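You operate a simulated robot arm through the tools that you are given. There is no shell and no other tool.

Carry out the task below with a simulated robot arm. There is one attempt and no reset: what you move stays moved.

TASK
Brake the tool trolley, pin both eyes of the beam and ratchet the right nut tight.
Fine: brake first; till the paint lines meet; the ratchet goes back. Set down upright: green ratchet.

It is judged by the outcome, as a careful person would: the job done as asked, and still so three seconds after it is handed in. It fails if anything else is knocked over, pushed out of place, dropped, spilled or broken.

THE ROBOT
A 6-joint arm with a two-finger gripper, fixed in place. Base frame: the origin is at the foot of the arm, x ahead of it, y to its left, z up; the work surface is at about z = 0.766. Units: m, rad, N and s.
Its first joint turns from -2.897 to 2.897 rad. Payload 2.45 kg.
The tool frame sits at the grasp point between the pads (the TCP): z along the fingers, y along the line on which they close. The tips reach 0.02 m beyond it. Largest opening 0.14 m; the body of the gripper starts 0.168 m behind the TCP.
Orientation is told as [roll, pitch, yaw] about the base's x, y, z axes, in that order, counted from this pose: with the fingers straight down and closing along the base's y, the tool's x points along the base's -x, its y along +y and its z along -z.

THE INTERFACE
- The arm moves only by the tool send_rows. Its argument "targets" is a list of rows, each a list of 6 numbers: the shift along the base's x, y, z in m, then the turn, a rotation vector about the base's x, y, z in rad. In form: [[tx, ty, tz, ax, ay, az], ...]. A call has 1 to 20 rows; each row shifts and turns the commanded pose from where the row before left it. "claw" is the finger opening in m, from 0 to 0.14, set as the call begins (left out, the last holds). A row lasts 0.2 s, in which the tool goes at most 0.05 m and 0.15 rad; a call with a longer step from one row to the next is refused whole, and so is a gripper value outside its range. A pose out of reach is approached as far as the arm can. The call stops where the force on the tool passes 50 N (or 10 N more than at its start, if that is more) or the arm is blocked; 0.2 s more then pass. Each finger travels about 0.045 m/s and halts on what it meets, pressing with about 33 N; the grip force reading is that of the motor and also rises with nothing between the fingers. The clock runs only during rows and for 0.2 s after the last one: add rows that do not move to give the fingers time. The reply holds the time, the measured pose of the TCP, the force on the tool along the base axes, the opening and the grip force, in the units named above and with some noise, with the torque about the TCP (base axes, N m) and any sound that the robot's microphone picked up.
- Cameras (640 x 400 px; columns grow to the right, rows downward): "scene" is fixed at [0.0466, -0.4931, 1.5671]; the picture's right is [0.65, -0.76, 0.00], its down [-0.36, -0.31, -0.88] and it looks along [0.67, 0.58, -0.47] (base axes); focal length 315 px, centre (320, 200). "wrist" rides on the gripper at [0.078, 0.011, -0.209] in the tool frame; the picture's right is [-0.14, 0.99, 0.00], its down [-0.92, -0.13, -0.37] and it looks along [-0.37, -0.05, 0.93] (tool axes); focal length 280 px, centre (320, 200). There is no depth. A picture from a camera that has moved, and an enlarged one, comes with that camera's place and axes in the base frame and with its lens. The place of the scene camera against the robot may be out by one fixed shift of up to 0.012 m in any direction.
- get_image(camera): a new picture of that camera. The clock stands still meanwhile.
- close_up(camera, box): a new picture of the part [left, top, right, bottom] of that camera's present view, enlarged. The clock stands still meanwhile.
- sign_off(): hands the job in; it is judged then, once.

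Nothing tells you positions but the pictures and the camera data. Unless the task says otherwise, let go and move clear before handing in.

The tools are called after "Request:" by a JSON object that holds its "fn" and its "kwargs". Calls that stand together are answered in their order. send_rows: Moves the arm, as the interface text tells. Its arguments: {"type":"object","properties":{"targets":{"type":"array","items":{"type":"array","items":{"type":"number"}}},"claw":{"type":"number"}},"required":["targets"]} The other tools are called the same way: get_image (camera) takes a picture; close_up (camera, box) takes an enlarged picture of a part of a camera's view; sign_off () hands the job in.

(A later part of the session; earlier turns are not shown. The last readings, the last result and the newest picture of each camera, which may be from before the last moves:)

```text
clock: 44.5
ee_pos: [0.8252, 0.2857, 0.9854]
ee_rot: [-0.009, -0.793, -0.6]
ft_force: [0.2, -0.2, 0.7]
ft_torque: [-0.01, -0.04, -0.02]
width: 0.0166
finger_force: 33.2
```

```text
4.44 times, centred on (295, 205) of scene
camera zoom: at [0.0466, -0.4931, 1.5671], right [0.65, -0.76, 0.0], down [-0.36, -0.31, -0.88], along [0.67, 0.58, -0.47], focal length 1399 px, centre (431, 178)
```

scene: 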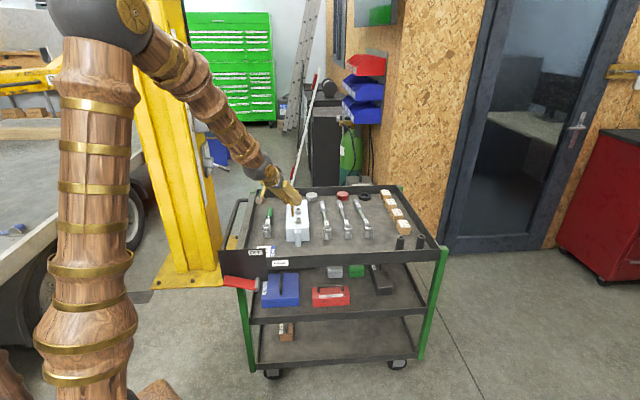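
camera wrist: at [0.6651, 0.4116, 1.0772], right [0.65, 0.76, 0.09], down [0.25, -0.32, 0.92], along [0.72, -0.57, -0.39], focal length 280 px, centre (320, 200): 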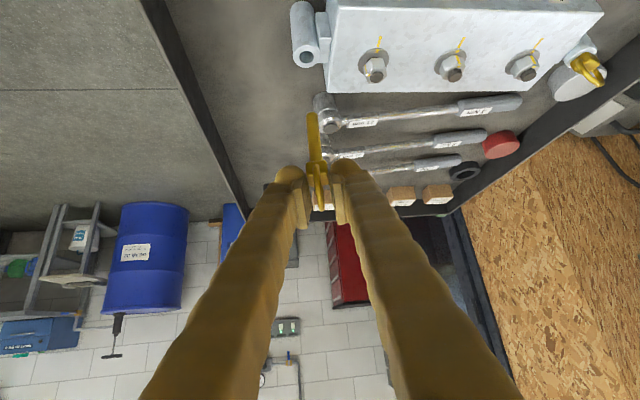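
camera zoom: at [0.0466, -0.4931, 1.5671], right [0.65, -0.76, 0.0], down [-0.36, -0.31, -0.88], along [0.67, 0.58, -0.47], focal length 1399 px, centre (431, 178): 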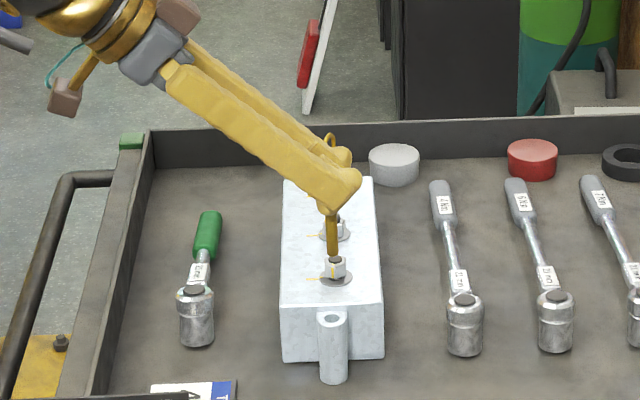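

I'm over the front eye, aligned to within about 2 mm. I'll lower until the pin tip is just above the hole.

Request:
{"fn": "send_rows", "kwargs": {"targets": [[0, 0, -0.018, 0, 0, 0], [0, 0, -0.018, 0, 0, 0], [0, 0, -0.016, 0, 0, 0], [0, 0, 0, 0, 0, 0]]}}

Request:
{"fn": "close_up", "kwargs": {"camera": "wrist", "box": [270, 60, 370, 160]}}

Request:
{"fn": "close_up", "kwargs": {"camera": "scene", "box": [270, 190, 330, 250]}}

```text
clock: 45.5
ee_pos: [0.824, 0.285, 0.9334]
ee_rot: [-0.009, -0.795, -0.6]
ft_force: [-0.3, 0.2, -1.3]
ft_torque: [-0.04, -0.01, 0.01]
width: 0.0165
finger_force: 32.8
```

```text
4.00 times, centred on (320, 110) of wrist
camera zoom: at [0.665, 0.4114, 1.0248], right [0.64, 0.76, 0.09], down [0.25, -0.32, 0.92], along [0.72, -0.57, -0.39], focal length 1122 px, centre (320, 560)
```

zoom: 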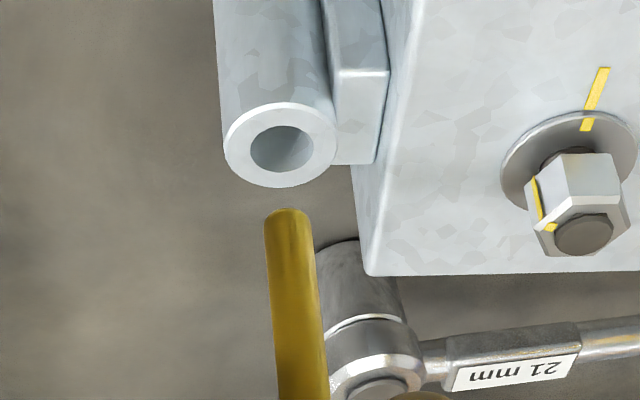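

```text
6.67 times, centred on (300, 220) of scene
camera zoom: at [0.0466, -0.4931, 1.5671], right [0.65, -0.76, 0.0], down [-0.36, -0.31, -0.88], along [0.67, 0.58, -0.47], focal length 2098 px, centre (453, 67)
```

zoom: 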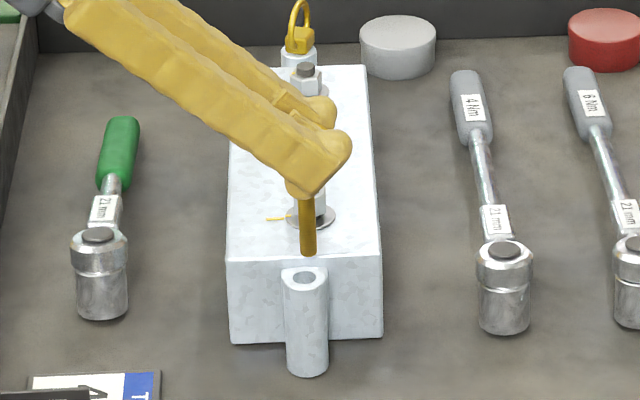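

From both cameras the pin sits about 2 mm too far outward along the tilt direction. I'll correct that and lower it into the front eye.

Request:
{"fn": "send_rows", "kwargs": {"targets": [[-0.0017, 0.0011, 0, 0, 0, 0], [0, 0, -0.01, 0, 0, 0], [0, 0, -0.01, 0, 0, 0], [0, 0, -0.01, 0, 0, 0], [0, 0, 0, 0, 0, 0]]}}

Request:
{"fn": "close_up", "kwargs": {"camera": "wrist", "box": [270, 80, 370, 180]}}

Request:
{"fn": "close_up", "kwargs": {"camera": "scene", "box": [270, 190, 330, 250]}}

```text
clock: 46.7
ee_pos: [0.823, 0.2866, 0.9045]
ee_rot: [-0.012, -0.79, -0.598]
ft_force: [0.2, -0.1, 0.0]
ft_torque: [0.01, 0.02, 0.0]
width: 0.0165
finger_force: 33.0
```

```text
4.00 times, centred on (320, 130) of wrist
camera zoom: at [0.6638, 0.4124, 0.995], right [0.64, 0.76, 0.09], down [0.25, -0.32, 0.92], along [0.72, -0.57, -0.39], focal length 1122 px, centre (320, 480)
```

zoom: 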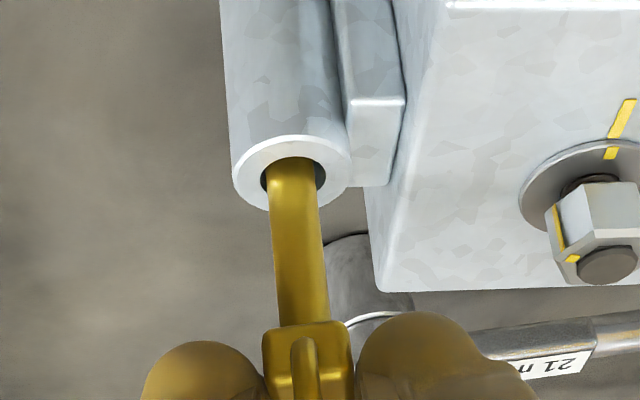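

```text
6.67 times, centred on (300, 220) of scene
camera zoom: at [0.0466, -0.4931, 1.5671], right [0.65, -0.76, 0.0], down [-0.36, -0.31, -0.88], along [0.67, 0.58, -0.47], focal length 2098 px, centre (453, 67)
```

zoom: 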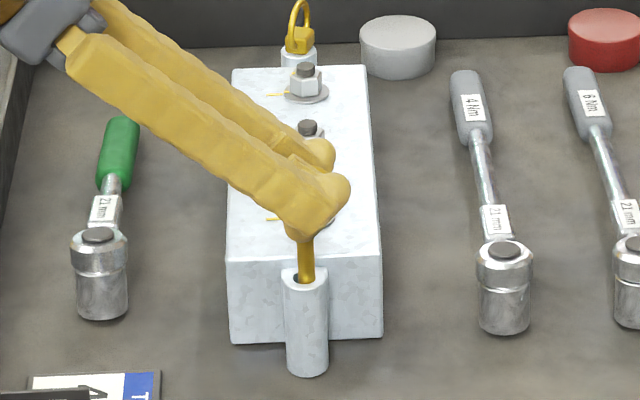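

The pin slides in with no side force. I'll lower until it seats.

Request:
{"fn": "send_rows", "kwargs": {"targets": [[0, 0, -0.008, 0, 0, 0], [0, 0, -0.008, 0, 0, 0], [0, 0, -0.008, 0, 0, 0], [0, 0, -0.008, 0, 0, 0], [0, 0, -0.005, 0, 0, 0], [0, 0, 0, 0, 0, 0]]}}

Request:
{"fn": "close_up", "kwargs": {"camera": "wrist", "box": [270, 100, 370, 200]}}

Request:
{"fn": "close_up", "kwargs": {"camera": "scene", "box": [270, 190, 330, 250]}}

```text
clock: 48.1
ee_pos: [0.8232, 0.2858, 0.867]
ee_rot: [-0.01, -0.795, -0.6]
ft_force: [0.4, -0.6, -1.2]
ft_torque: [0.03, -0.02, -0.02]
width: 0.0166
finger_force: 32.9
```

```text
4.00 times, centred on (320, 150) of wrist
camera zoom: at [0.663, 0.4125, 0.9586], right [0.64, 0.76, 0.09], down [0.25, -0.32, 0.92], along [0.72, -0.57, -0.39], focal length 1122 px, centre (320, 400)
```

zoom: 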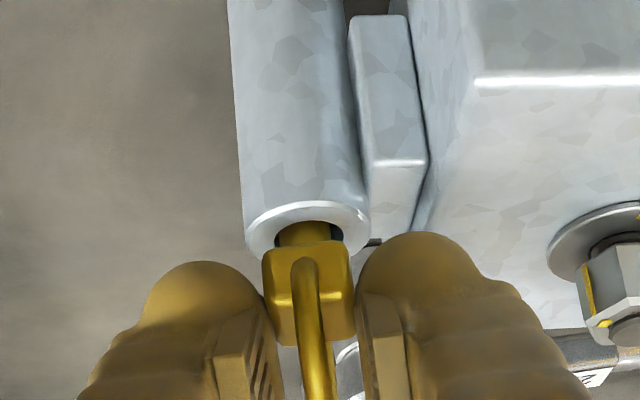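

```text
6.67 times, centred on (300, 220) of scene
camera zoom: at [0.0466, -0.4931, 1.5671], right [0.65, -0.76, 0.0], down [-0.36, -0.31, -0.88], along [0.67, 0.58, -0.47], focal length 2098 px, centre (453, 67)
```

zoom: 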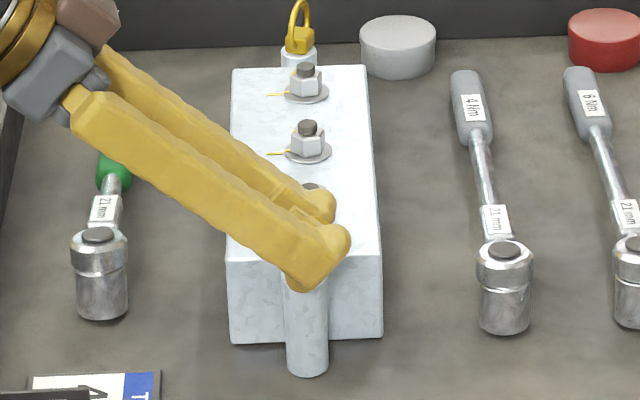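

About 5 mm remains, so I'll lower the last bit, then release.

Request:
{"fn": "send_rows", "kwargs": {"targets": [[0, 0, -0.003, 0, 0, 0], [0, 0, -0.002, 0, 0, 0], [0, 0, 0, 0, 0, 0]]}}

Request:
{"fn": "close_up", "kwargs": {"camera": "wrist", "box": [270, 100, 370, 200]}}

```text
clock: 48.9
ee_pos: [0.823, 0.2864, 0.8625]
ee_rot: [-0.011, -0.793, -0.599]
ft_force: [-0.4, 0.0, 0.1]
ft_torque: [-0.02, -0.03, 0.04]
width: 0.0165
finger_force: 33.2
```

```text
4.00 times, centred on (320, 150) of wrist
camera zoom: at [0.6636, 0.4129, 0.9532], right [0.64, 0.76, 0.09], down [0.25, -0.32, 0.92], along [0.72, -0.57, -0.39], focal length 1122 px, centre (320, 400)
```

zoom: 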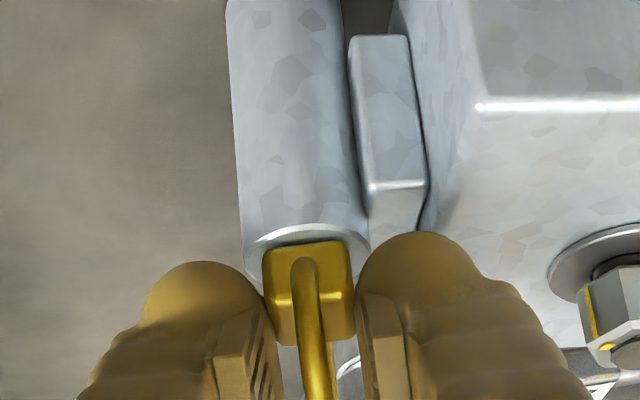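

The head is just about seated. I'll open modestly, since nut T is near the finger, and lift away.

Request:
{"fn": "send_rows", "kwargs": {"targets": [[0, 0, 0, 0, 0, 0], [0, 0, 0, 0, 0, 0], [0, 0, 0, 0, 0, 0]], "claw": 0.038}}

Request:
{"fn": "send_rows", "kwargs": {"targets": [[0, 0, 0.01, 0, 0, 0], [0, 0, 0.03, 0, 0, 0], [0, 0, 0.04, 0, 0, 0], [0, 0, 0.04, 0, 0, 0], [0, 0, 0, 0, 0, 0]]}}

Request:
{"fn": "get_image", "kwargs": {"camera": "wrist"}}

Request:
{"fn": "close_up", "kwargs": {"camera": "scene", "box": [250, 185, 340, 250]}}

Request:
{"fn": "close_up", "kwargs": {"camera": "wrist", "box": [270, 0, 420, 110]}}

```text
clock: 49.7
ee_pos: [0.8219, 0.2868, 0.862]
ee_rot: [-0.011, -0.793, -0.599]
ft_force: [0.7, -0.4, 0.0]
ft_torque: [-0.03, 0.02, 0.02]
width: 0.038
finger_force: 0.1
```

```text
clock: 50.9
ee_pos: [0.8216, 0.2871, 0.9836]
ee_rot: [-0.012, -0.793, -0.601]
ft_force: [-0.2, -0.5, 0.0]
ft_torque: [-0.02, 0.02, 0.01]
width: 0.0376
finger_force: 0.0
```

```text
taken
camera wrist: at [0.6617, 0.4134, 1.0739], right [0.64, 0.76, 0.09], down [0.25, -0.32, 0.92], along [0.72, -0.57, -0.39], focal length 280 px, centre (320, 200)
```

wrist: 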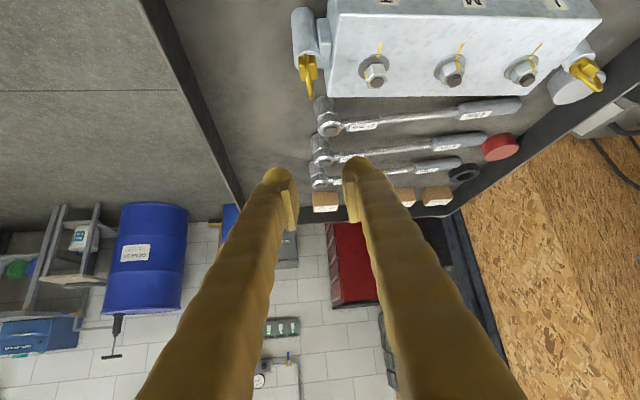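

```text
6.15 times, centred on (295, 218) of scene
camera zoom: at [0.0466, -0.4931, 1.5671], right [0.65, -0.76, 0.0], down [-0.36, -0.31, -0.88], along [0.67, 0.58, -0.47], focal length 1937 px, centre (474, 92)
```

zoom: 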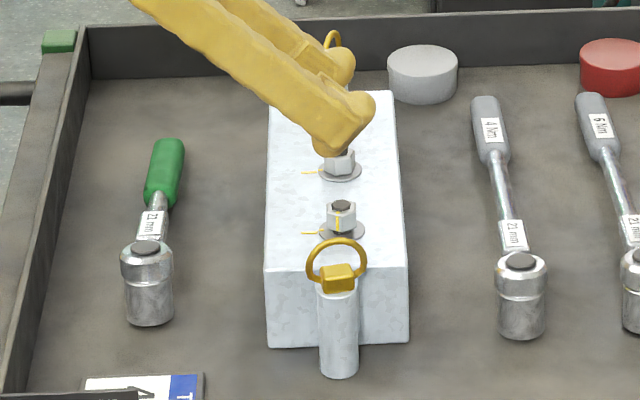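

```text
3.64 times, centred on (345, 55) of wrist
camera zoom: at [0.6617, 0.4134, 1.0739], right [0.64, 0.76, 0.09], down [0.25, -0.32, 0.92], along [0.72, -0.57, -0.39], focal length 1020 px, centre (229, 727)
```

zoom: 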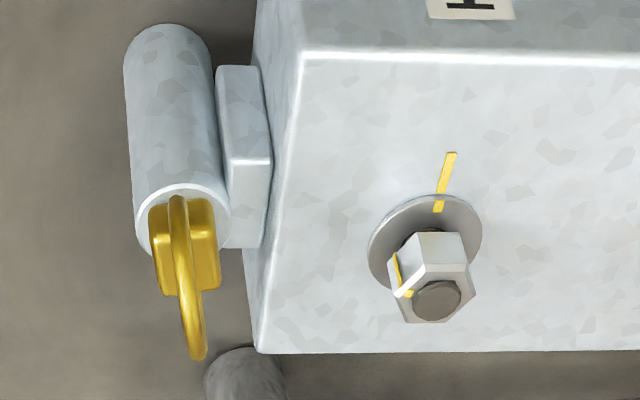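

Both pins are in their eyes. Next I'll straighten the tool and move over to inspect the green ratchet.

Request:
{"fn": "send_rows", "kwargs": {"targets": [[-0.01, 0.01, 0.012, 0.0746, 0.1091, 0], [-0.01, 0.01, 0.012, 0.0746, 0.1091, 0], [-0.01, 0.01, 0.012, 0.0746, 0.1091, 0], [-0.01, 0.01, 0.012, 0.0746, 0.1091, 0], [-0.01, 0.01, 0.012, 0.0746, 0.1091, 0], [-0.01, 0.01, 0.012, 0.0746, 0.1091, 0], [-0.006, 0.01, 0, 0, 0, 0.137], [-0.006, 0.01, 0, 0, 0, 0.137], [-0.006, 0.01, 0, 0, 0, 0.137], [-0.006, 0.01, 0, 0, 0, 0.137], [-0.006, 0.01, 0, 0, 0, 0.137], [-0.006, 0.01, 0, 0, 0, 0.137], [-0.003, 0.007, 0, 0, 0, 0.137], [-0.003, 0.006, 0, 0, 0, 0.137], [0, 0, 0, 0, 0, 0]], "claw": 0.1}}

Request:
{"fn": "get_image", "kwargs": {"camera": "wrist"}}

```text
clock: 54.1
ee_pos: [0.7224, 0.4197, 1.0538]
ee_rot: [-0.009, 0.0, 0.499]
ft_force: [-1.1, -0.1, 0.4]
ft_torque: [-0.03, 0.03, -0.01]
width: 0.1
finger_force: 0.0
```

```text
taken
camera wrist: at [0.6482, 0.395, 1.2636], right [-0.35, 0.94, -0.01], down [0.87, 0.33, 0.37], along [0.35, 0.12, -0.93], focal length 280 px, centre (320, 200)
```

wrist: 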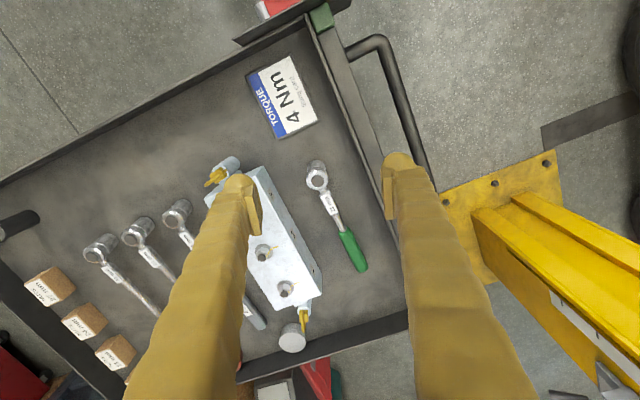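

I have a clear view of the green ratchet and the beam. I'll remove the small roll error and zoom in.

Request:
{"fn": "send_rows", "kwargs": {"targets": [[0, 0, 0, 0.0083, 0.0045, 0], [0, 0, 0, 0, 0, 0]]}}

Request:
{"fn": "close_up", "kwargs": {"camera": "wrist", "box": [290, 145, 390, 285]}}

Request:
{"fn": "close_up", "kwargs": {"camera": "wrist", "box": [295, 145, 355, 205]}}

Request:
{"fn": "close_up", "kwargs": {"camera": "wrist", "box": [325, 205, 385, 285]}}

```text
clock: 54.7
ee_pos: [0.7223, 0.4205, 1.0533]
ee_rot: [0.001, -0.001, 0.498]
ft_force: [0.5, 0.5, 0.4]
ft_torque: [-0.01, 0.03, 0.02]
width: 0.0999
finger_force: 0.1
```

```text
2.86 times, centred on (340, 215) of wrist
camera zoom: at [0.649, 0.3933, 1.2633], right [-0.35, 0.94, 0.0], down [0.87, 0.33, 0.37], along [0.35, 0.13, -0.93], focal length 801 px, centre (263, 157)
```

zoom: 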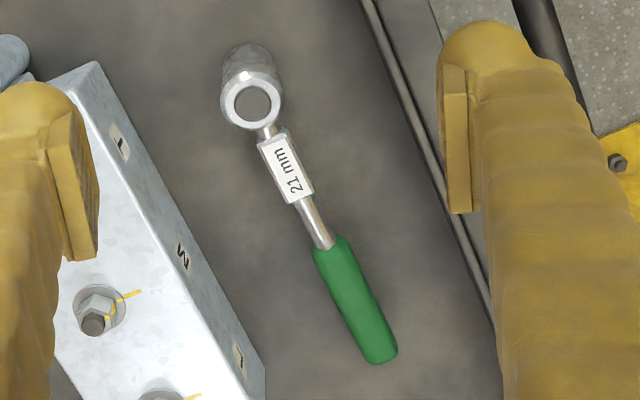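

```text
6.67 times, centred on (325, 175) of wrist
camera zoom: at [0.649, 0.3933, 1.2633], right [-0.35, 0.94, 0.0], down [0.87, 0.33, 0.37], along [0.35, 0.13, -0.93], focal length 1869 px, centre (287, 367)
```

zoom: 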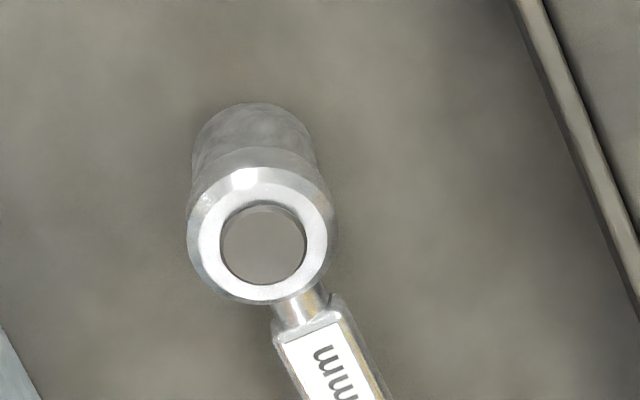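

```text
5.00 times, centred on (355, 245) of wrist
camera zoom: at [0.649, 0.3933, 1.2633], right [-0.35, 0.94, 0.0], down [0.87, 0.33, 0.37], along [0.35, 0.13, -0.93], focal length 1402 px, centre (145, -25)
```

zoom: 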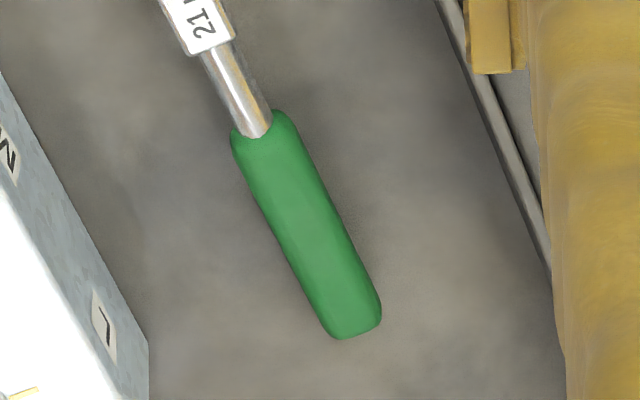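

The ratchet lies parallel to the trolley's depth axis, with its head at about (0.787, 0.438) and the handle sloping down so its end rests on the tray. I'll approach the green grip about 0.13 m from the head, with a slight outward tilt.

Request:
{"fn": "send_rows", "kwargs": {"targets": [[0.0261, 0.0182, -0.02, 0, 0, 0.1435], [0.0261, 0.0182, -0.02, 0, 0, 0.1435], [0.0261, 0.0182, -0.02, 0.073, -0.073, 0], [0.0261, 0.0182, -0.02, 0.073, -0.073, 0], [0.0261, 0.0182, -0.02, 0.073, -0.073, 0], [0.0259, 0.0181, -0.02, 0, 0, 0], [0, 0, 0, 0, 0, 0]], "claw": 0.07}}

Request:
{"fn": "get_image", "kwargs": {"camera": "wrist"}}

Request:
{"fn": "close_up", "kwargs": {"camera": "wrist", "box": [260, 60, 380, 220]}}

Request:
{"fn": "close_up", "kwargs": {"camera": "scene", "box": [240, 170, 310, 250]}}

```text
clock: 56.3
ee_pos: [0.8761, 0.5297, 0.9346]
ee_rot: [-0.001, -0.31, 0.784]
ft_force: [0.2, -0.4, -0.1]
ft_torque: [-0.02, 0.0, -0.01]
width: 0.0698
finger_force: 0.0
```

```text
taken
camera wrist: at [0.7723, 0.4399, 1.1099], right [-0.61, 0.79, 0.04], down [0.63, 0.45, 0.63], along [0.48, 0.41, -0.77], focal length 280 px, centre (320, 200)
```

wrist: 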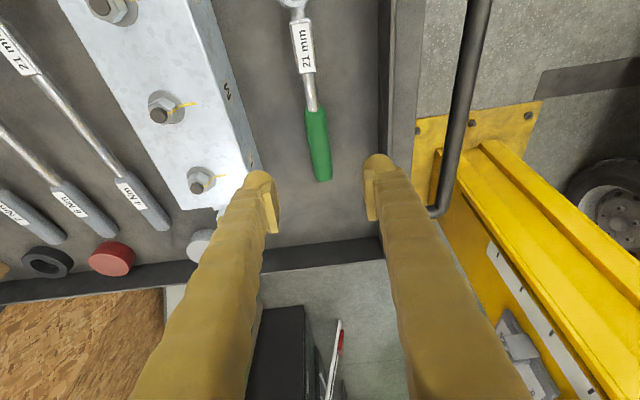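

```text
2.50 times, centred on (320, 140) of wrist
camera zoom: at [0.7723, 0.4399, 1.1099], right [-0.61, 0.79, 0.04], down [0.63, 0.45, 0.63], along [0.48, 0.41, -0.77], focal length 701 px, centre (320, 350)
```

zoom: 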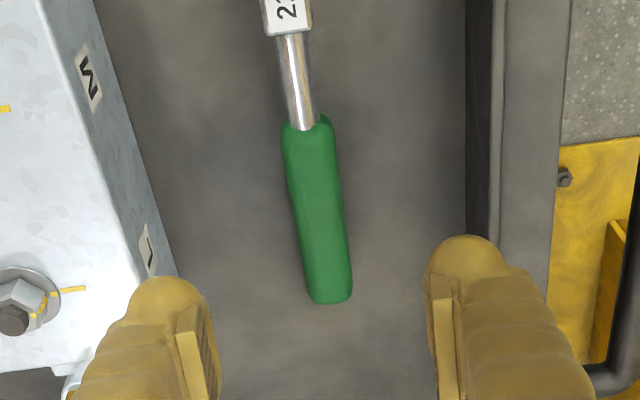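

```text
5.00 times, centred on (275, 210) of scene
camera zoom: at [0.0466, -0.4931, 1.5671], right [0.65, -0.76, 0.0], down [-0.36, -0.31, -0.88], along [0.67, 0.58, -0.47], focal length 1574 px, centre (545, 150)
```

zoom: 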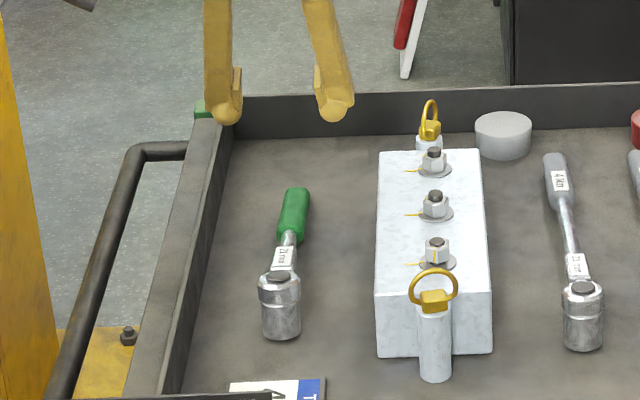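

The fingers straddle the grip and are aligned. I'll descend, stopping slightly above the final height to check.

Request:
{"fn": "send_rows", "kwargs": {"targets": [[0.0035, 0.0035, -0.035, 0, 0, 0], [0, 0, -0.035, 0, 0, 0], [0, 0, -0.035, 0, 0, 0], [0, 0, -0.022, 0, 0, 0], [0, 0, 0, 0, 0, 0]], "claw": 0.06}}

Request:
{"fn": "close_up", "kwargs": {"camera": "wrist", "box": [240, 80, 400, 240]}}

Request:
{"fn": "close_up", "kwargs": {"camera": "scene", "box": [240, 170, 310, 250]}}

```text
clock: 57.5
ee_pos: [0.8813, 0.5323, 0.8052]
ee_rot: [0.0, -0.312, 0.783]
ft_force: [0.7, 0.2, 0.4]
ft_torque: [-0.01, -0.02, -0.02]
width: 0.06
finger_force: 0.1
```

```text
2.50 times, centred on (320, 160) of wrist
camera zoom: at [0.7774, 0.4423, 0.9817], right [-0.61, 0.79, 0.04], down [0.63, 0.45, 0.63], along [0.48, 0.41, -0.77], focal length 701 px, centre (320, 300)
```

zoom: 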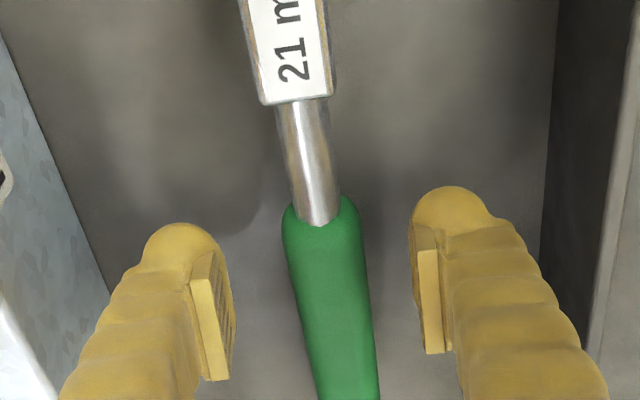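

```text
5.00 times, centred on (275, 210) of scene
camera zoom: at [0.0466, -0.4931, 1.5671], right [0.65, -0.76, 0.0], down [-0.36, -0.31, -0.88], along [0.67, 0.58, -0.47], focal length 1574 px, centre (545, 150)
```

zoom: 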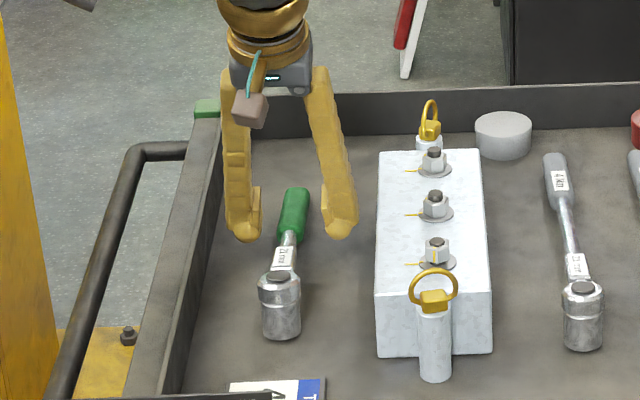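

The handle is about 3 mm toward the left rim from the finger centre. I'll correct, lower a few millimetres and close on it.

Request:
{"fn": "send_rows", "kwargs": {"targets": [[-0.002, 0.002, -0.004, 0, 0, 0], [0, 0, -0.004, 0, 0, 0], [0, 0, 0, 0, 0, 0]], "claw": 0.05}}

Request:
{"fn": "send_rows", "kwargs": {"targets": [[0, 0, 0, 0, 0, 0], [0, 0, 0, 0, 0, 0], [0, 0, 0, 0, 0, 0], [0, 0, 0, 0, 0, 0]], "claw": 0.0}}

Request:
{"fn": "close_up", "kwargs": {"camera": "wrist", "box": [240, 80, 400, 240]}}

Request:
{"fn": "close_up", "kwargs": {"camera": "scene", "box": [240, 170, 310, 250]}}

```text
clock: 58.3
ee_pos: [0.8805, 0.5342, 0.7997]
ee_rot: [0.0, -0.31, 0.784]
ft_force: [-0.4, 0.1, -0.2]
ft_torque: [0.0, 0.02, 0.02]
width: 0.0498
finger_force: 0.0
```

```text
clock: 59.3
ee_pos: [0.8798, 0.534, 0.7987]
ee_rot: [-0.001, -0.311, 0.783]
ft_force: [0.8, -1.2, 0.5]
ft_torque: [0.01, 0.0, 0.12]
width: 0.025
finger_force: 32.5
```

```text
2.50 times, centred on (320, 160) of wrist
camera zoom: at [0.7753, 0.4449, 0.9743], right [-0.61, 0.79, 0.04], down [0.63, 0.45, 0.63], along [0.48, 0.41, -0.77], focal length 701 px, centre (320, 300)
```

zoom: 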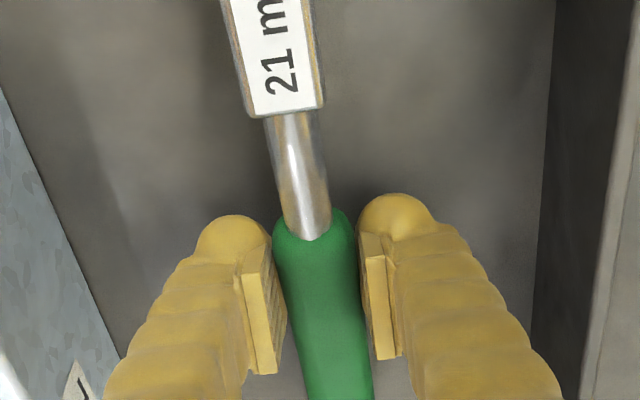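

```text
5.00 times, centred on (275, 210) of scene
camera zoom: at [0.0466, -0.4931, 1.5671], right [0.65, -0.76, 0.0], down [-0.36, -0.31, -0.88], along [0.67, 0.58, -0.47], focal length 1574 px, centre (545, 150)
```

zoom: 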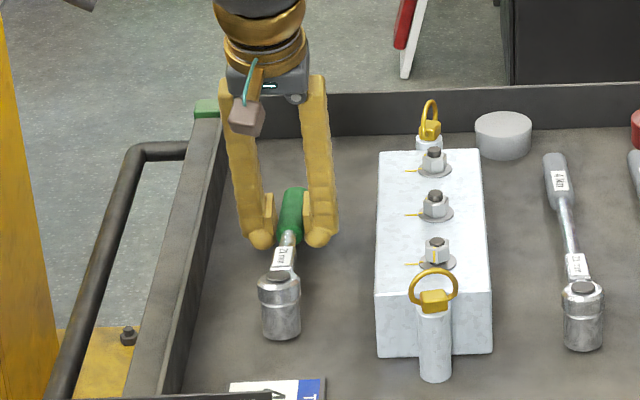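

The grip on the handle is firm at 25 mm width. I'll lift a little and check whether it droops.

Request:
{"fn": "send_rows", "kwargs": {"targets": [[0, 0, 0.008, 0, 0, 0], [0, 0, 0.012, 0, 0, 0], [0, 0, 0.015, 0, 0, 0], [0, 0, 0.015, 0, 0, 0], [0, 0, 0, 0, 0, 0]]}}

Request:
{"fn": "get_image", "kwargs": {"camera": "wrist"}}

Request:
{"fn": "close_up", "kwargs": {"camera": "scene", "box": [240, 170, 310, 250]}}

```text
clock: 60.5
ee_pos: [0.8789, 0.5354, 0.8469]
ee_rot: [0.0, -0.311, 0.785]
ft_force: [-0.4, 0.0, -4.2]
ft_torque: [0.12, -0.15, 0.0]
width: 0.0253
finger_force: 33.1
```

```text
taken
camera wrist: at [0.775, 0.445, 1.0233], right [-0.61, 0.79, 0.04], down [0.63, 0.45, 0.63], along [0.48, 0.41, -0.77], focal length 280 px, centre (320, 200)
```

wrist: 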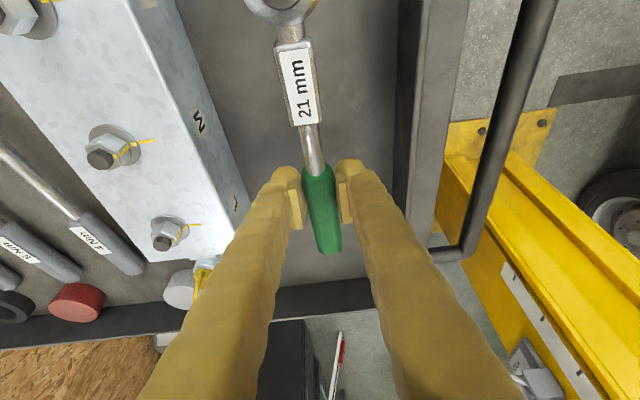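

```text
5.00 times, centred on (275, 210) of scene
camera zoom: at [0.0466, -0.4931, 1.5671], right [0.65, -0.76, 0.0], down [-0.36, -0.31, -0.88], along [0.67, 0.58, -0.47], focal length 1574 px, centre (545, 150)
```

zoom: 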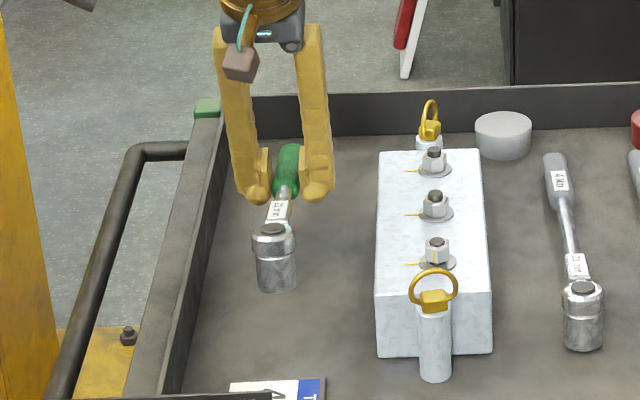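

It lifted cleanly with no visible droop, at about 4 N. I'll raise it further and measure how the socket sits relative to the gripper.

Request:
{"fn": "send_rows", "kwargs": {"targets": [[0, 0, 0.025, 0, 0, 0], [0, 0, 0.03, 0, 0, 0], [0, 0, 0.03, 0, 0, 0], [0, 0, 0.025, 0, 0, 0], [0, 0, 0, 0, 0, 0]]}}

Request:
{"fn": "close_up", "kwargs": {"camera": "wrist", "box": [230, 0, 340, 80]}}

Request:
{"fn": "close_up", "kwargs": {"camera": "wrist", "box": [260, 60, 380, 260]}}

Request:
{"fn": "close_up", "kwargs": {"camera": "scene", "box": [245, 150, 305, 230]}}

```text
clock: 61.7
ee_pos: [0.8801, 0.5347, 0.9576]
ee_rot: [-0.001, -0.31, 0.784]
ft_force: [-0.1, -0.4, -3.3]
ft_torque: [0.15, -0.12, 0.02]
width: 0.0246
finger_force: 33.0
```

```text
5.00 times, centred on (285, 40) of wrist
camera zoom: at [0.7752, 0.4457, 1.1336], right [-0.61, 0.79, 0.04], down [0.63, 0.45, 0.63], along [0.48, 0.41, -0.77], focal length 1402 px, centre (495, 1000)
```

zoom: 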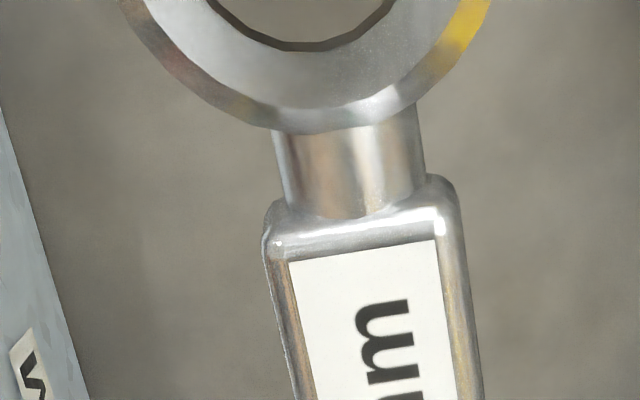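

```text
2.00 times, centred on (320, 160) of wrist
camera zoom: at [0.7752, 0.4457, 1.1336], right [-0.61, 0.79, 0.04], down [0.63, 0.45, 0.63], along [0.48, 0.41, -0.77], focal length 561 px, centre (320, 280)
```

zoom: 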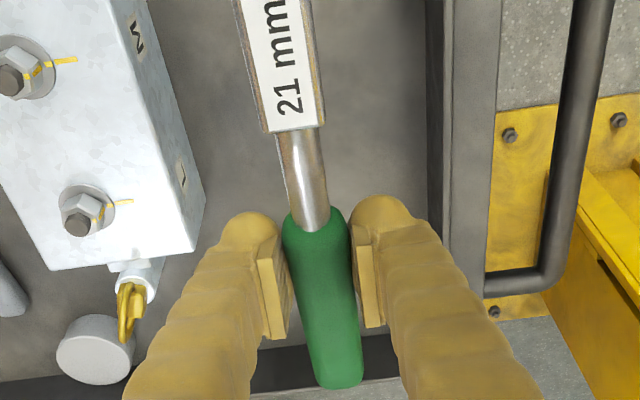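

```text
5.00 times, centred on (275, 190) of scene
camera zoom: at [0.0466, -0.4931, 1.5671], right [0.65, -0.76, 0.0], down [-0.36, -0.31, -0.88], along [0.67, 0.58, -0.47], focal length 1574 px, centre (545, 250)
```

zoom: 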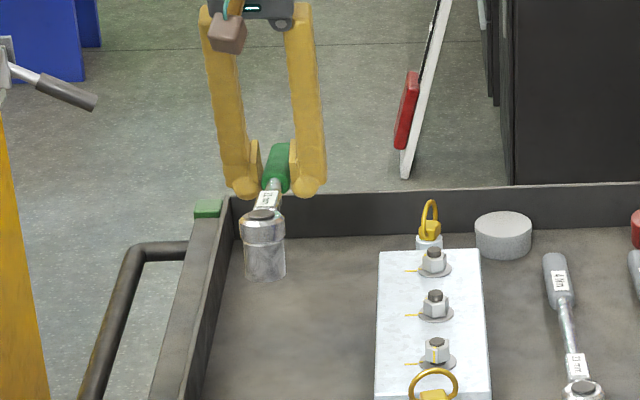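

The ratchet hangs with its socket tipped about 9°. I'll add tilt to bring it vertical, turn to a 30° handle azimuth, and hover the socket over the front nut at about (0.880, 0.333).

Request:
{"fn": "send_rows", "kwargs": {"targets": [[0, 0, 0.005, 0.0548, -0.0548, 0], [0, 0, 0.005, 0.0548, -0.0548, 0], [0.0195, -0.0221, 0, 0, 0, -0.0435], [0.0195, -0.0221, 0, 0, 0, -0.0435], [0.0195, -0.0221, 0, 0, 0, -0.0435], [0.0195, -0.0221, 0, 0, 0, -0.0435], [0.0195, -0.0221, 0, 0, 0, -0.0435], [0.0195, -0.022, 0, 0, 0, -0.0435], [0, 0, 0, 0, 0, 0]]}}

Request:
{"fn": "get_image", "kwargs": {"camera": "wrist"}}

Request:
{"fn": "close_up", "kwargs": {"camera": "scene", "box": [260, 150, 340, 250]}}

Request:
{"fn": "get_image", "kwargs": {"camera": "scene"}}

```text
clock: 63.7
ee_pos: [0.9986, 0.4009, 0.9679]
ee_rot: [0.0, -0.465, 0.522]
ft_force: [-0.7, 0.1, -4.4]
ft_torque: [0.06, -0.15, 0.02]
width: 0.025
finger_force: 32.9
```

```text
taken
camera wrist: at [0.8516, 0.3295, 1.1207], right [-0.39, 0.92, 0.06], down [0.63, 0.22, 0.74], along [0.67, 0.33, -0.67], focal length 280 px, centre (320, 200)
```

wrist: 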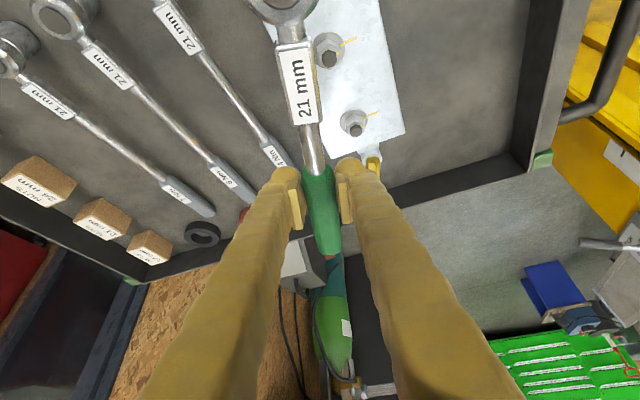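

```text
4.00 times, centred on (300, 200) of scene
camera zoom: at [0.0466, -0.4931, 1.5671], right [0.65, -0.76, 0.0], down [-0.36, -0.31, -0.88], along [0.67, 0.58, -0.47], focal length 1259 px, centre (400, 200)
```

zoom: 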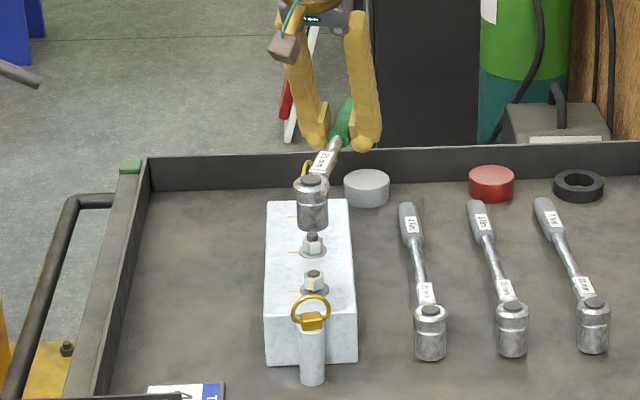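

```text
taken
```

scene: 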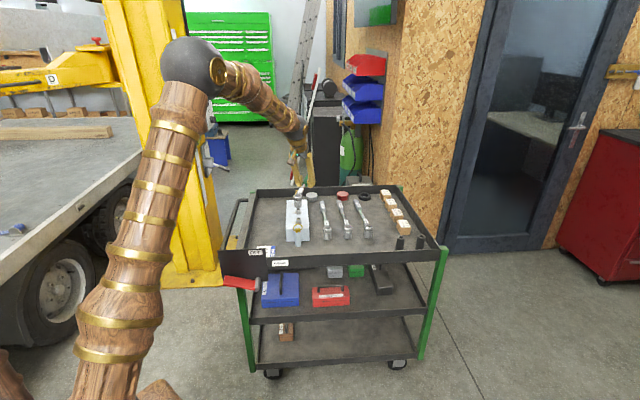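

The socket hovers near the nut. I'll zoom in to check how vertical it is and its offset from the nut.

Request:
{"fn": "close_up", "kwargs": {"camera": "scene", "box": [284, 186, 316, 226]}}

Request:
{"fn": "close_up", "kwargs": {"camera": "wrist", "box": [230, 0, 390, 140]}}

```text
10.00 times, centred on (300, 206) of scene
camera zoom: at [0.0466, -0.4931, 1.5671], right [0.65, -0.76, 0.0], down [-0.36, -0.31, -0.88], along [0.67, 0.58, -0.47], focal length 3147 px, centre (520, 140)
```

zoom: 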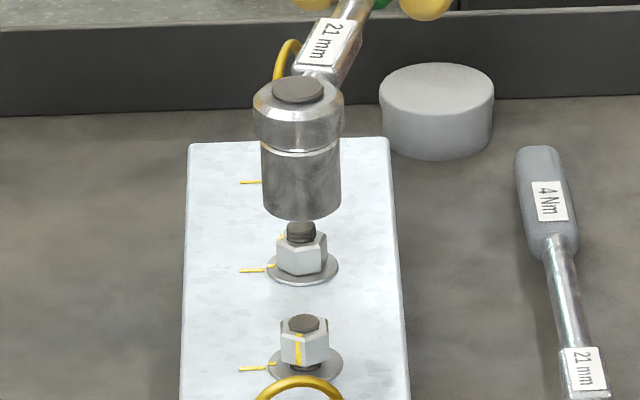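

```text
2.86 times, centred on (310, 70) of wrist
camera zoom: at [0.8516, 0.3295, 1.1207], right [-0.39, 0.92, 0.06], down [0.63, 0.22, 0.74], along [0.67, 0.33, -0.67], focal length 801 px, centre (349, 571)
```

zoom: 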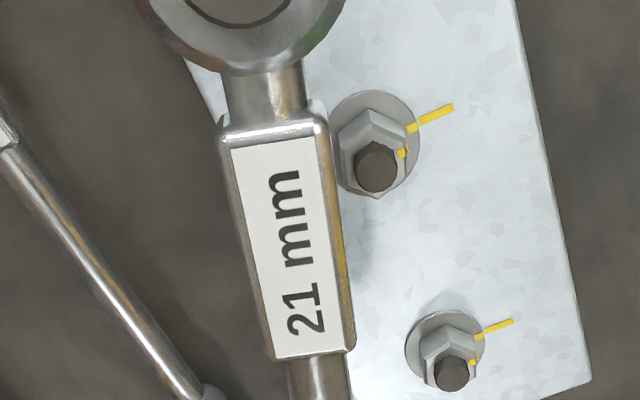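

Nut T looks raised off its washer compared with M. I'll zoom in tightly on both to see how far it must go down.

Request:
{"fn": "close_up", "kwargs": {"camera": "scene", "box": [292, 206, 308, 230]}}

Request:
{"fn": "close_up", "kwargs": {"camera": "wrist", "box": [308, 25, 358, 75]}}

```text
16.00 times, centred on (300, 218) of scene
camera zoom: at [0.0466, -0.4931, 1.5671], right [0.65, -0.76, 0.0], down [-0.36, -0.31, -0.88], along [0.67, 0.58, -0.47], focal length 5035 px, centre (640, -88)
```

zoom: 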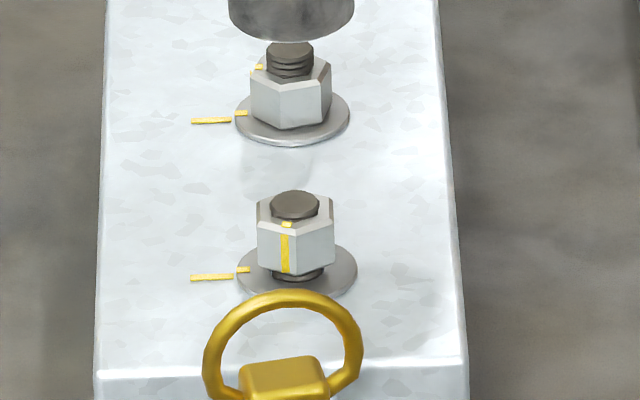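

```text
8.00 times, centred on (333, 50) of wrist
camera zoom: at [0.8516, 0.3295, 1.1207], right [-0.39, 0.92, 0.06], down [0.63, 0.22, 0.74], along [0.67, 0.33, -0.67], focal length 2243 px, centre (216, 1400)
```

zoom: 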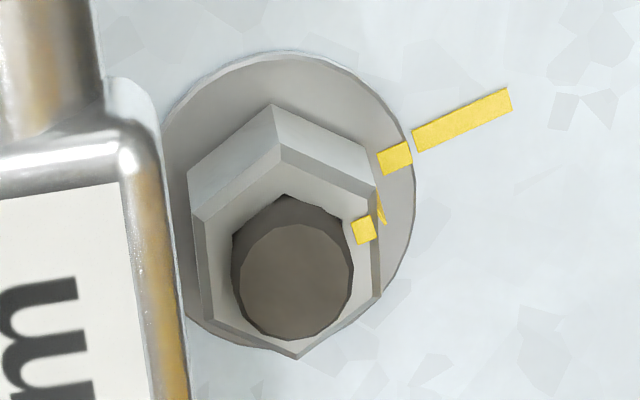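

The mark on nut T has to turn about 73° clockwise to meet the washer mark. I'll lower the socket to just above the bolt and compare alignment again.

Request:
{"fn": "send_rows", "kwargs": {"targets": [[0, 0, -0.017, 0, 0, 0], [0, 0, -0.017, 0, 0, 0], [0, 0, -0.016, 0, 0, 0], [0, 0, 0, 0, 0, 0]]}}

Request:
{"fn": "close_up", "kwargs": {"camera": "scene", "box": [284, 196, 316, 236]}}

Request:
{"fn": "close_up", "kwargs": {"camera": "wrist", "box": [230, 0, 390, 140]}}

```text
clock: 64.7
ee_pos: [0.9962, 0.4032, 0.9196]
ee_rot: [0.0, -0.464, 0.524]
ft_force: [0.6, 0.1, -3.5]
ft_torque: [0.08, -0.1, 0.01]
width: 0.025
finger_force: 32.9
```

```text
10.00 times, centred on (300, 216) of scene
camera zoom: at [0.0466, -0.4931, 1.5671], right [0.65, -0.76, 0.0], down [-0.36, -0.31, -0.88], along [0.67, 0.58, -0.47], focal length 3147 px, centre (520, 40)
```

zoom: 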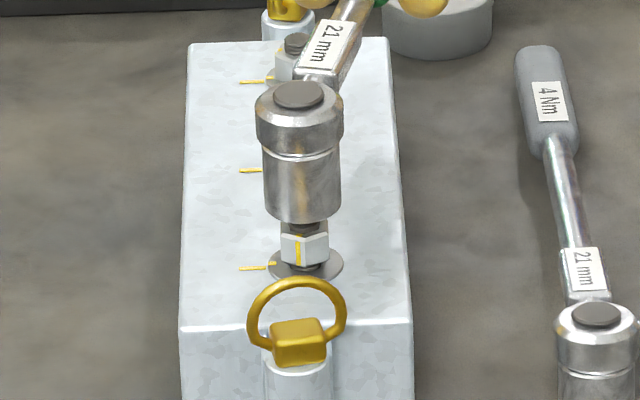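

```text
2.86 times, centred on (310, 70) of wrist
camera zoom: at [0.8502, 0.3299, 1.0712], right [-0.39, 0.92, 0.06], down [0.63, 0.22, 0.74], along [0.67, 0.33, -0.67], focal length 801 px, centre (349, 571)
```

zoom: 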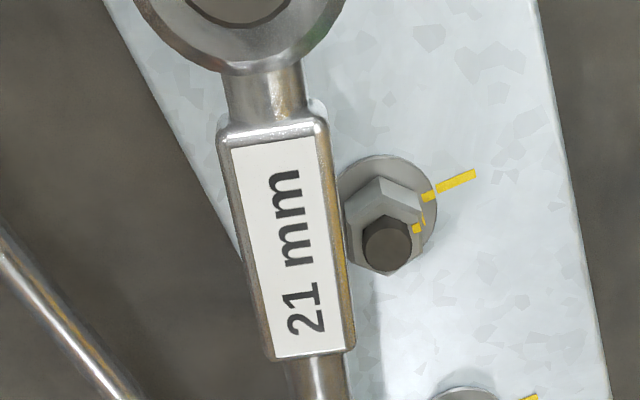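

The socket is laterally aligned with the nut to under 1 mm. I'll lower in small steps and watch the force for contact.

Request:
{"fn": "send_rows", "kwargs": {"targets": [[0, 0, -0.005, 0, 0, 0], [0, 0, -0.005, 0, 0, 0], [0, 0, 0, 0, 0, 0]]}}

Request:
{"fn": "close_up", "kwargs": {"camera": "scene", "box": [284, 196, 316, 236]}}

```text
clock: 65.5
ee_pos: [0.9965, 0.4019, 0.9081]
ee_rot: [-0.001, -0.463, 0.523]
ft_force: [-0.8, -0.4, -4.4]
ft_torque: [0.09, -0.14, 0.0]
width: 0.025
finger_force: 33.2
```

```text
10.00 times, centred on (300, 216) of scene
camera zoom: at [0.0466, -0.4931, 1.5671], right [0.65, -0.76, 0.0], down [-0.36, -0.31, -0.88], along [0.67, 0.58, -0.47], focal length 3147 px, centre (520, 40)
```

zoom: 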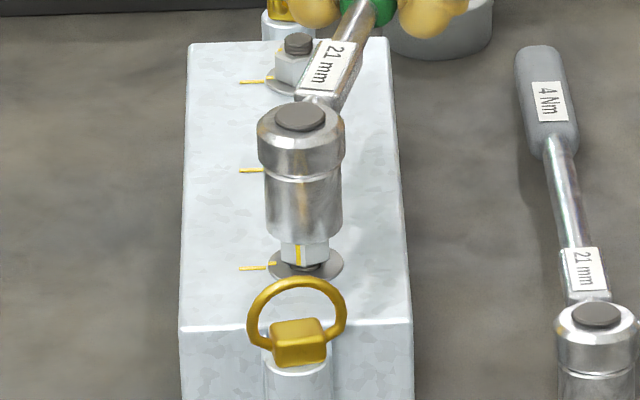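

There's no contact yet and the alignment is consistent. I'll keep lowering over the nut.

Request:
{"fn": "send_rows", "kwargs": {"targets": [[0, 0, -0.004, 0, 0, 0], [0, 0, -0.004, 0, 0, 0], [0, 0, 0, 0, 0, 0]]}}

Request:
{"fn": "close_up", "kwargs": {"camera": "scene", "box": [284, 196, 316, 236]}}

```text
clock: 66.3
ee_pos: [0.9964, 0.4012, 0.9017]
ee_rot: [-0.001, -0.466, 0.523]
ft_force: [0.7, 0.2, -3.4]
ft_torque: [0.09, -0.15, 0.0]
width: 0.025
finger_force: 32.5
```

```text
10.00 times, centred on (300, 216) of scene
camera zoom: at [0.0466, -0.4931, 1.5671], right [0.65, -0.76, 0.0], down [-0.36, -0.31, -0.88], along [0.67, 0.58, -0.47], focal length 3147 px, centre (520, 40)
```

zoom: 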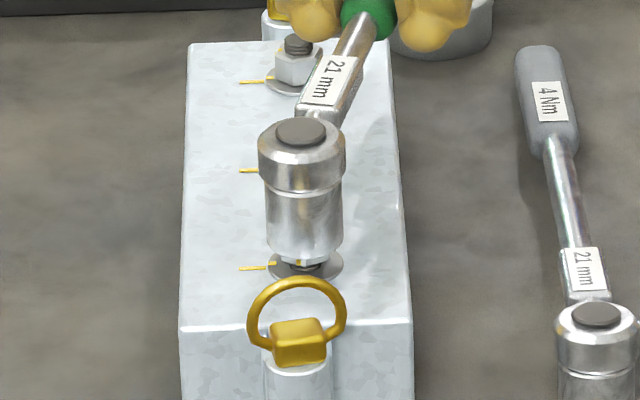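

The socket is sliding over the nut without force. I'll continue down until it's nearly on the washer.

Request:
{"fn": "send_rows", "kwargs": {"targets": [[0, 0, -0.004, 0, 0, 0], [0, 0, -0.004, 0, 0, 0], [0, 0, -0.002, 0, 0, 0], [0, 0, 0, 0, 0, 0]]}}

Request:
{"fn": "close_up", "kwargs": {"camera": "scene", "box": [284, 196, 316, 236]}}

Request:
{"fn": "get_image", "kwargs": {"camera": "wrist"}}

```text
clock: 67.3
ee_pos: [0.996, 0.4022, 0.8907]
ee_rot: [0.0, -0.464, 0.522]
ft_force: [0.3, 0.2, -3.8]
ft_torque: [0.08, -0.12, 0.01]
width: 0.025
finger_force: 33.2
```

```text
10.00 times, centred on (300, 216) of scene
camera zoom: at [0.0466, -0.4931, 1.5671], right [0.65, -0.76, 0.0], down [-0.36, -0.31, -0.88], along [0.67, 0.58, -0.47], focal length 3147 px, centre (520, 40)
```

zoom: 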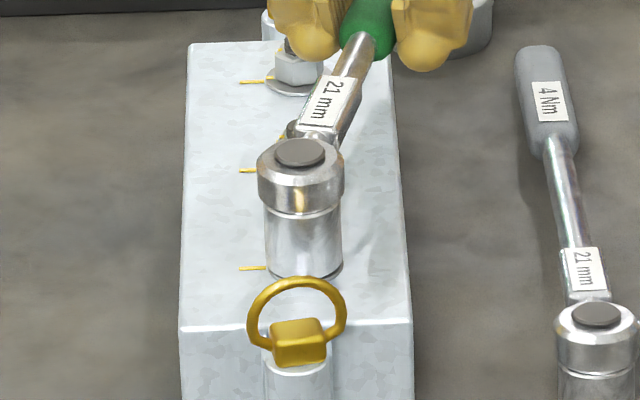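

```text
taken
camera wrist: at [0.8497, 0.3299, 1.0435], right [-0.39, 0.92, 0.06], down [0.63, 0.22, 0.74], along [0.67, 0.33, -0.67], focal length 280 px, centre (320, 200)
```

wrist: 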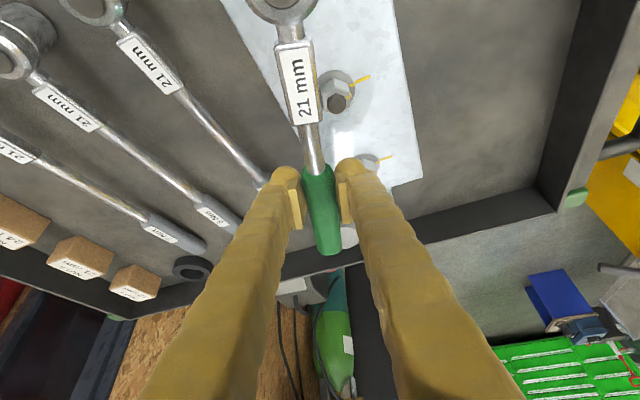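

The socket is over nut T, just above its washer. I'll begin a small clockwise stroke around the nut axis to feel how it responds.

Request:
{"fn": "send_rows", "kwargs": {"targets": [[0.0053, -0.0095, 0, 0, 0, -0.08], [0.0043, -0.0099, 0, 0, 0, -0.08], [0, 0, 0, 0, 0, 0]]}}

Request:
{"fn": "close_up", "kwargs": {"camera": "scene", "box": [284, 196, 316, 236]}}

```text
clock: 68.1
ee_pos: [1.0054, 0.3834, 0.8911]
ee_rot: [0.0, -0.464, 0.362]
ft_force: [-0.4, -1.7, -4.1]
ft_torque: [-0.08, -0.1, 0.07]
width: 0.025
finger_force: 32.7
```

```text
10.00 times, centred on (300, 216) of scene
camera zoom: at [0.0466, -0.4931, 1.5671], right [0.65, -0.76, 0.0], down [-0.36, -0.31, -0.88], along [0.67, 0.58, -0.47], focal length 3147 px, centre (520, 40)
```

zoom: 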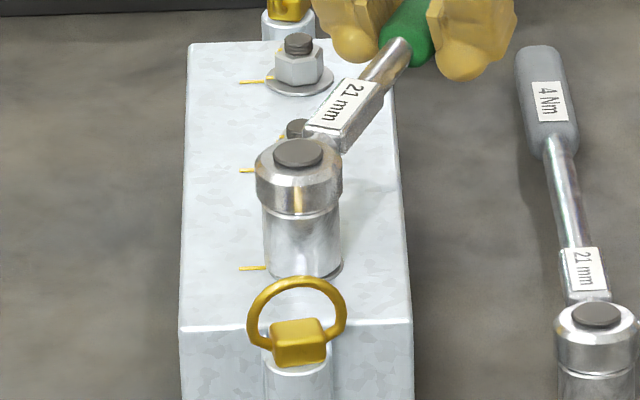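

The response is smooth with very low resistance. I'll continue the clockwise stroke.

Request:
{"fn": "send_rows", "kwargs": {"targets": [[0.004, -0.0116, 0, 0, 0, -0.09], [0.003, -0.0119, 0, 0, 0, -0.09], [0.0019, -0.0121, 0, 0, 0, -0.09], [0.0008, -0.0122, 0, 0, 0, -0.09], [-0.0003, -0.0122, 0, 0, 0, -0.09], [0, 0, 0, 0, 0, 0]]}}

Request:
{"fn": "close_up", "kwargs": {"camera": "scene", "box": [284, 196, 316, 236]}}

Request:
{"fn": "get_image", "kwargs": {"camera": "wrist"}}

```text
clock: 69.5
ee_pos: [1.0154, 0.3218, 0.8896]
ee_rot: [0.0, -0.465, -0.087]
ft_force: [-0.1, -2.3, -3.7]
ft_torque: [-0.04, -0.12, 0.16]
width: 0.0253
finger_force: 33.3
```

```text
10.00 times, centred on (300, 216) of scene
camera zoom: at [0.0466, -0.4931, 1.5671], right [0.65, -0.76, 0.0], down [-0.36, -0.31, -0.88], along [0.67, 0.58, -0.47], focal length 3147 px, centre (520, 40)
```

zoom: 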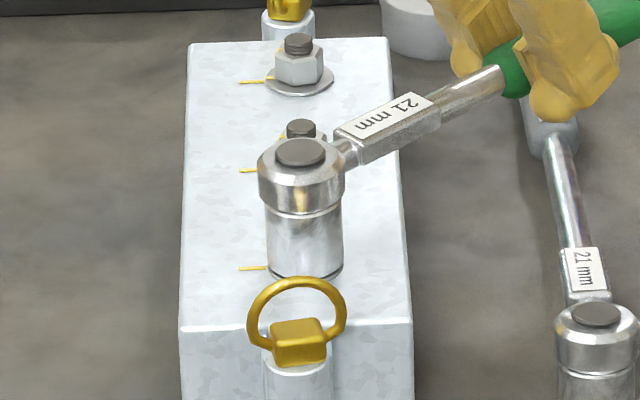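

```text
taken
camera wrist: at [0.8542, 0.3482, 1.0431], right [0.21, 0.98, 0.06], down [0.64, -0.19, 0.74], along [0.74, -0.12, -0.67], focal length 280 px, centre (320, 200)
```

wrist: 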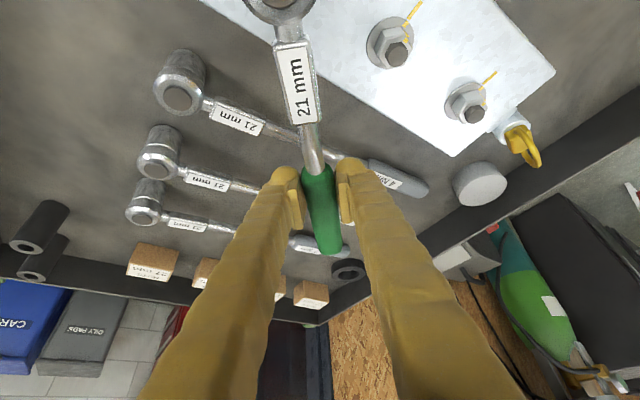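

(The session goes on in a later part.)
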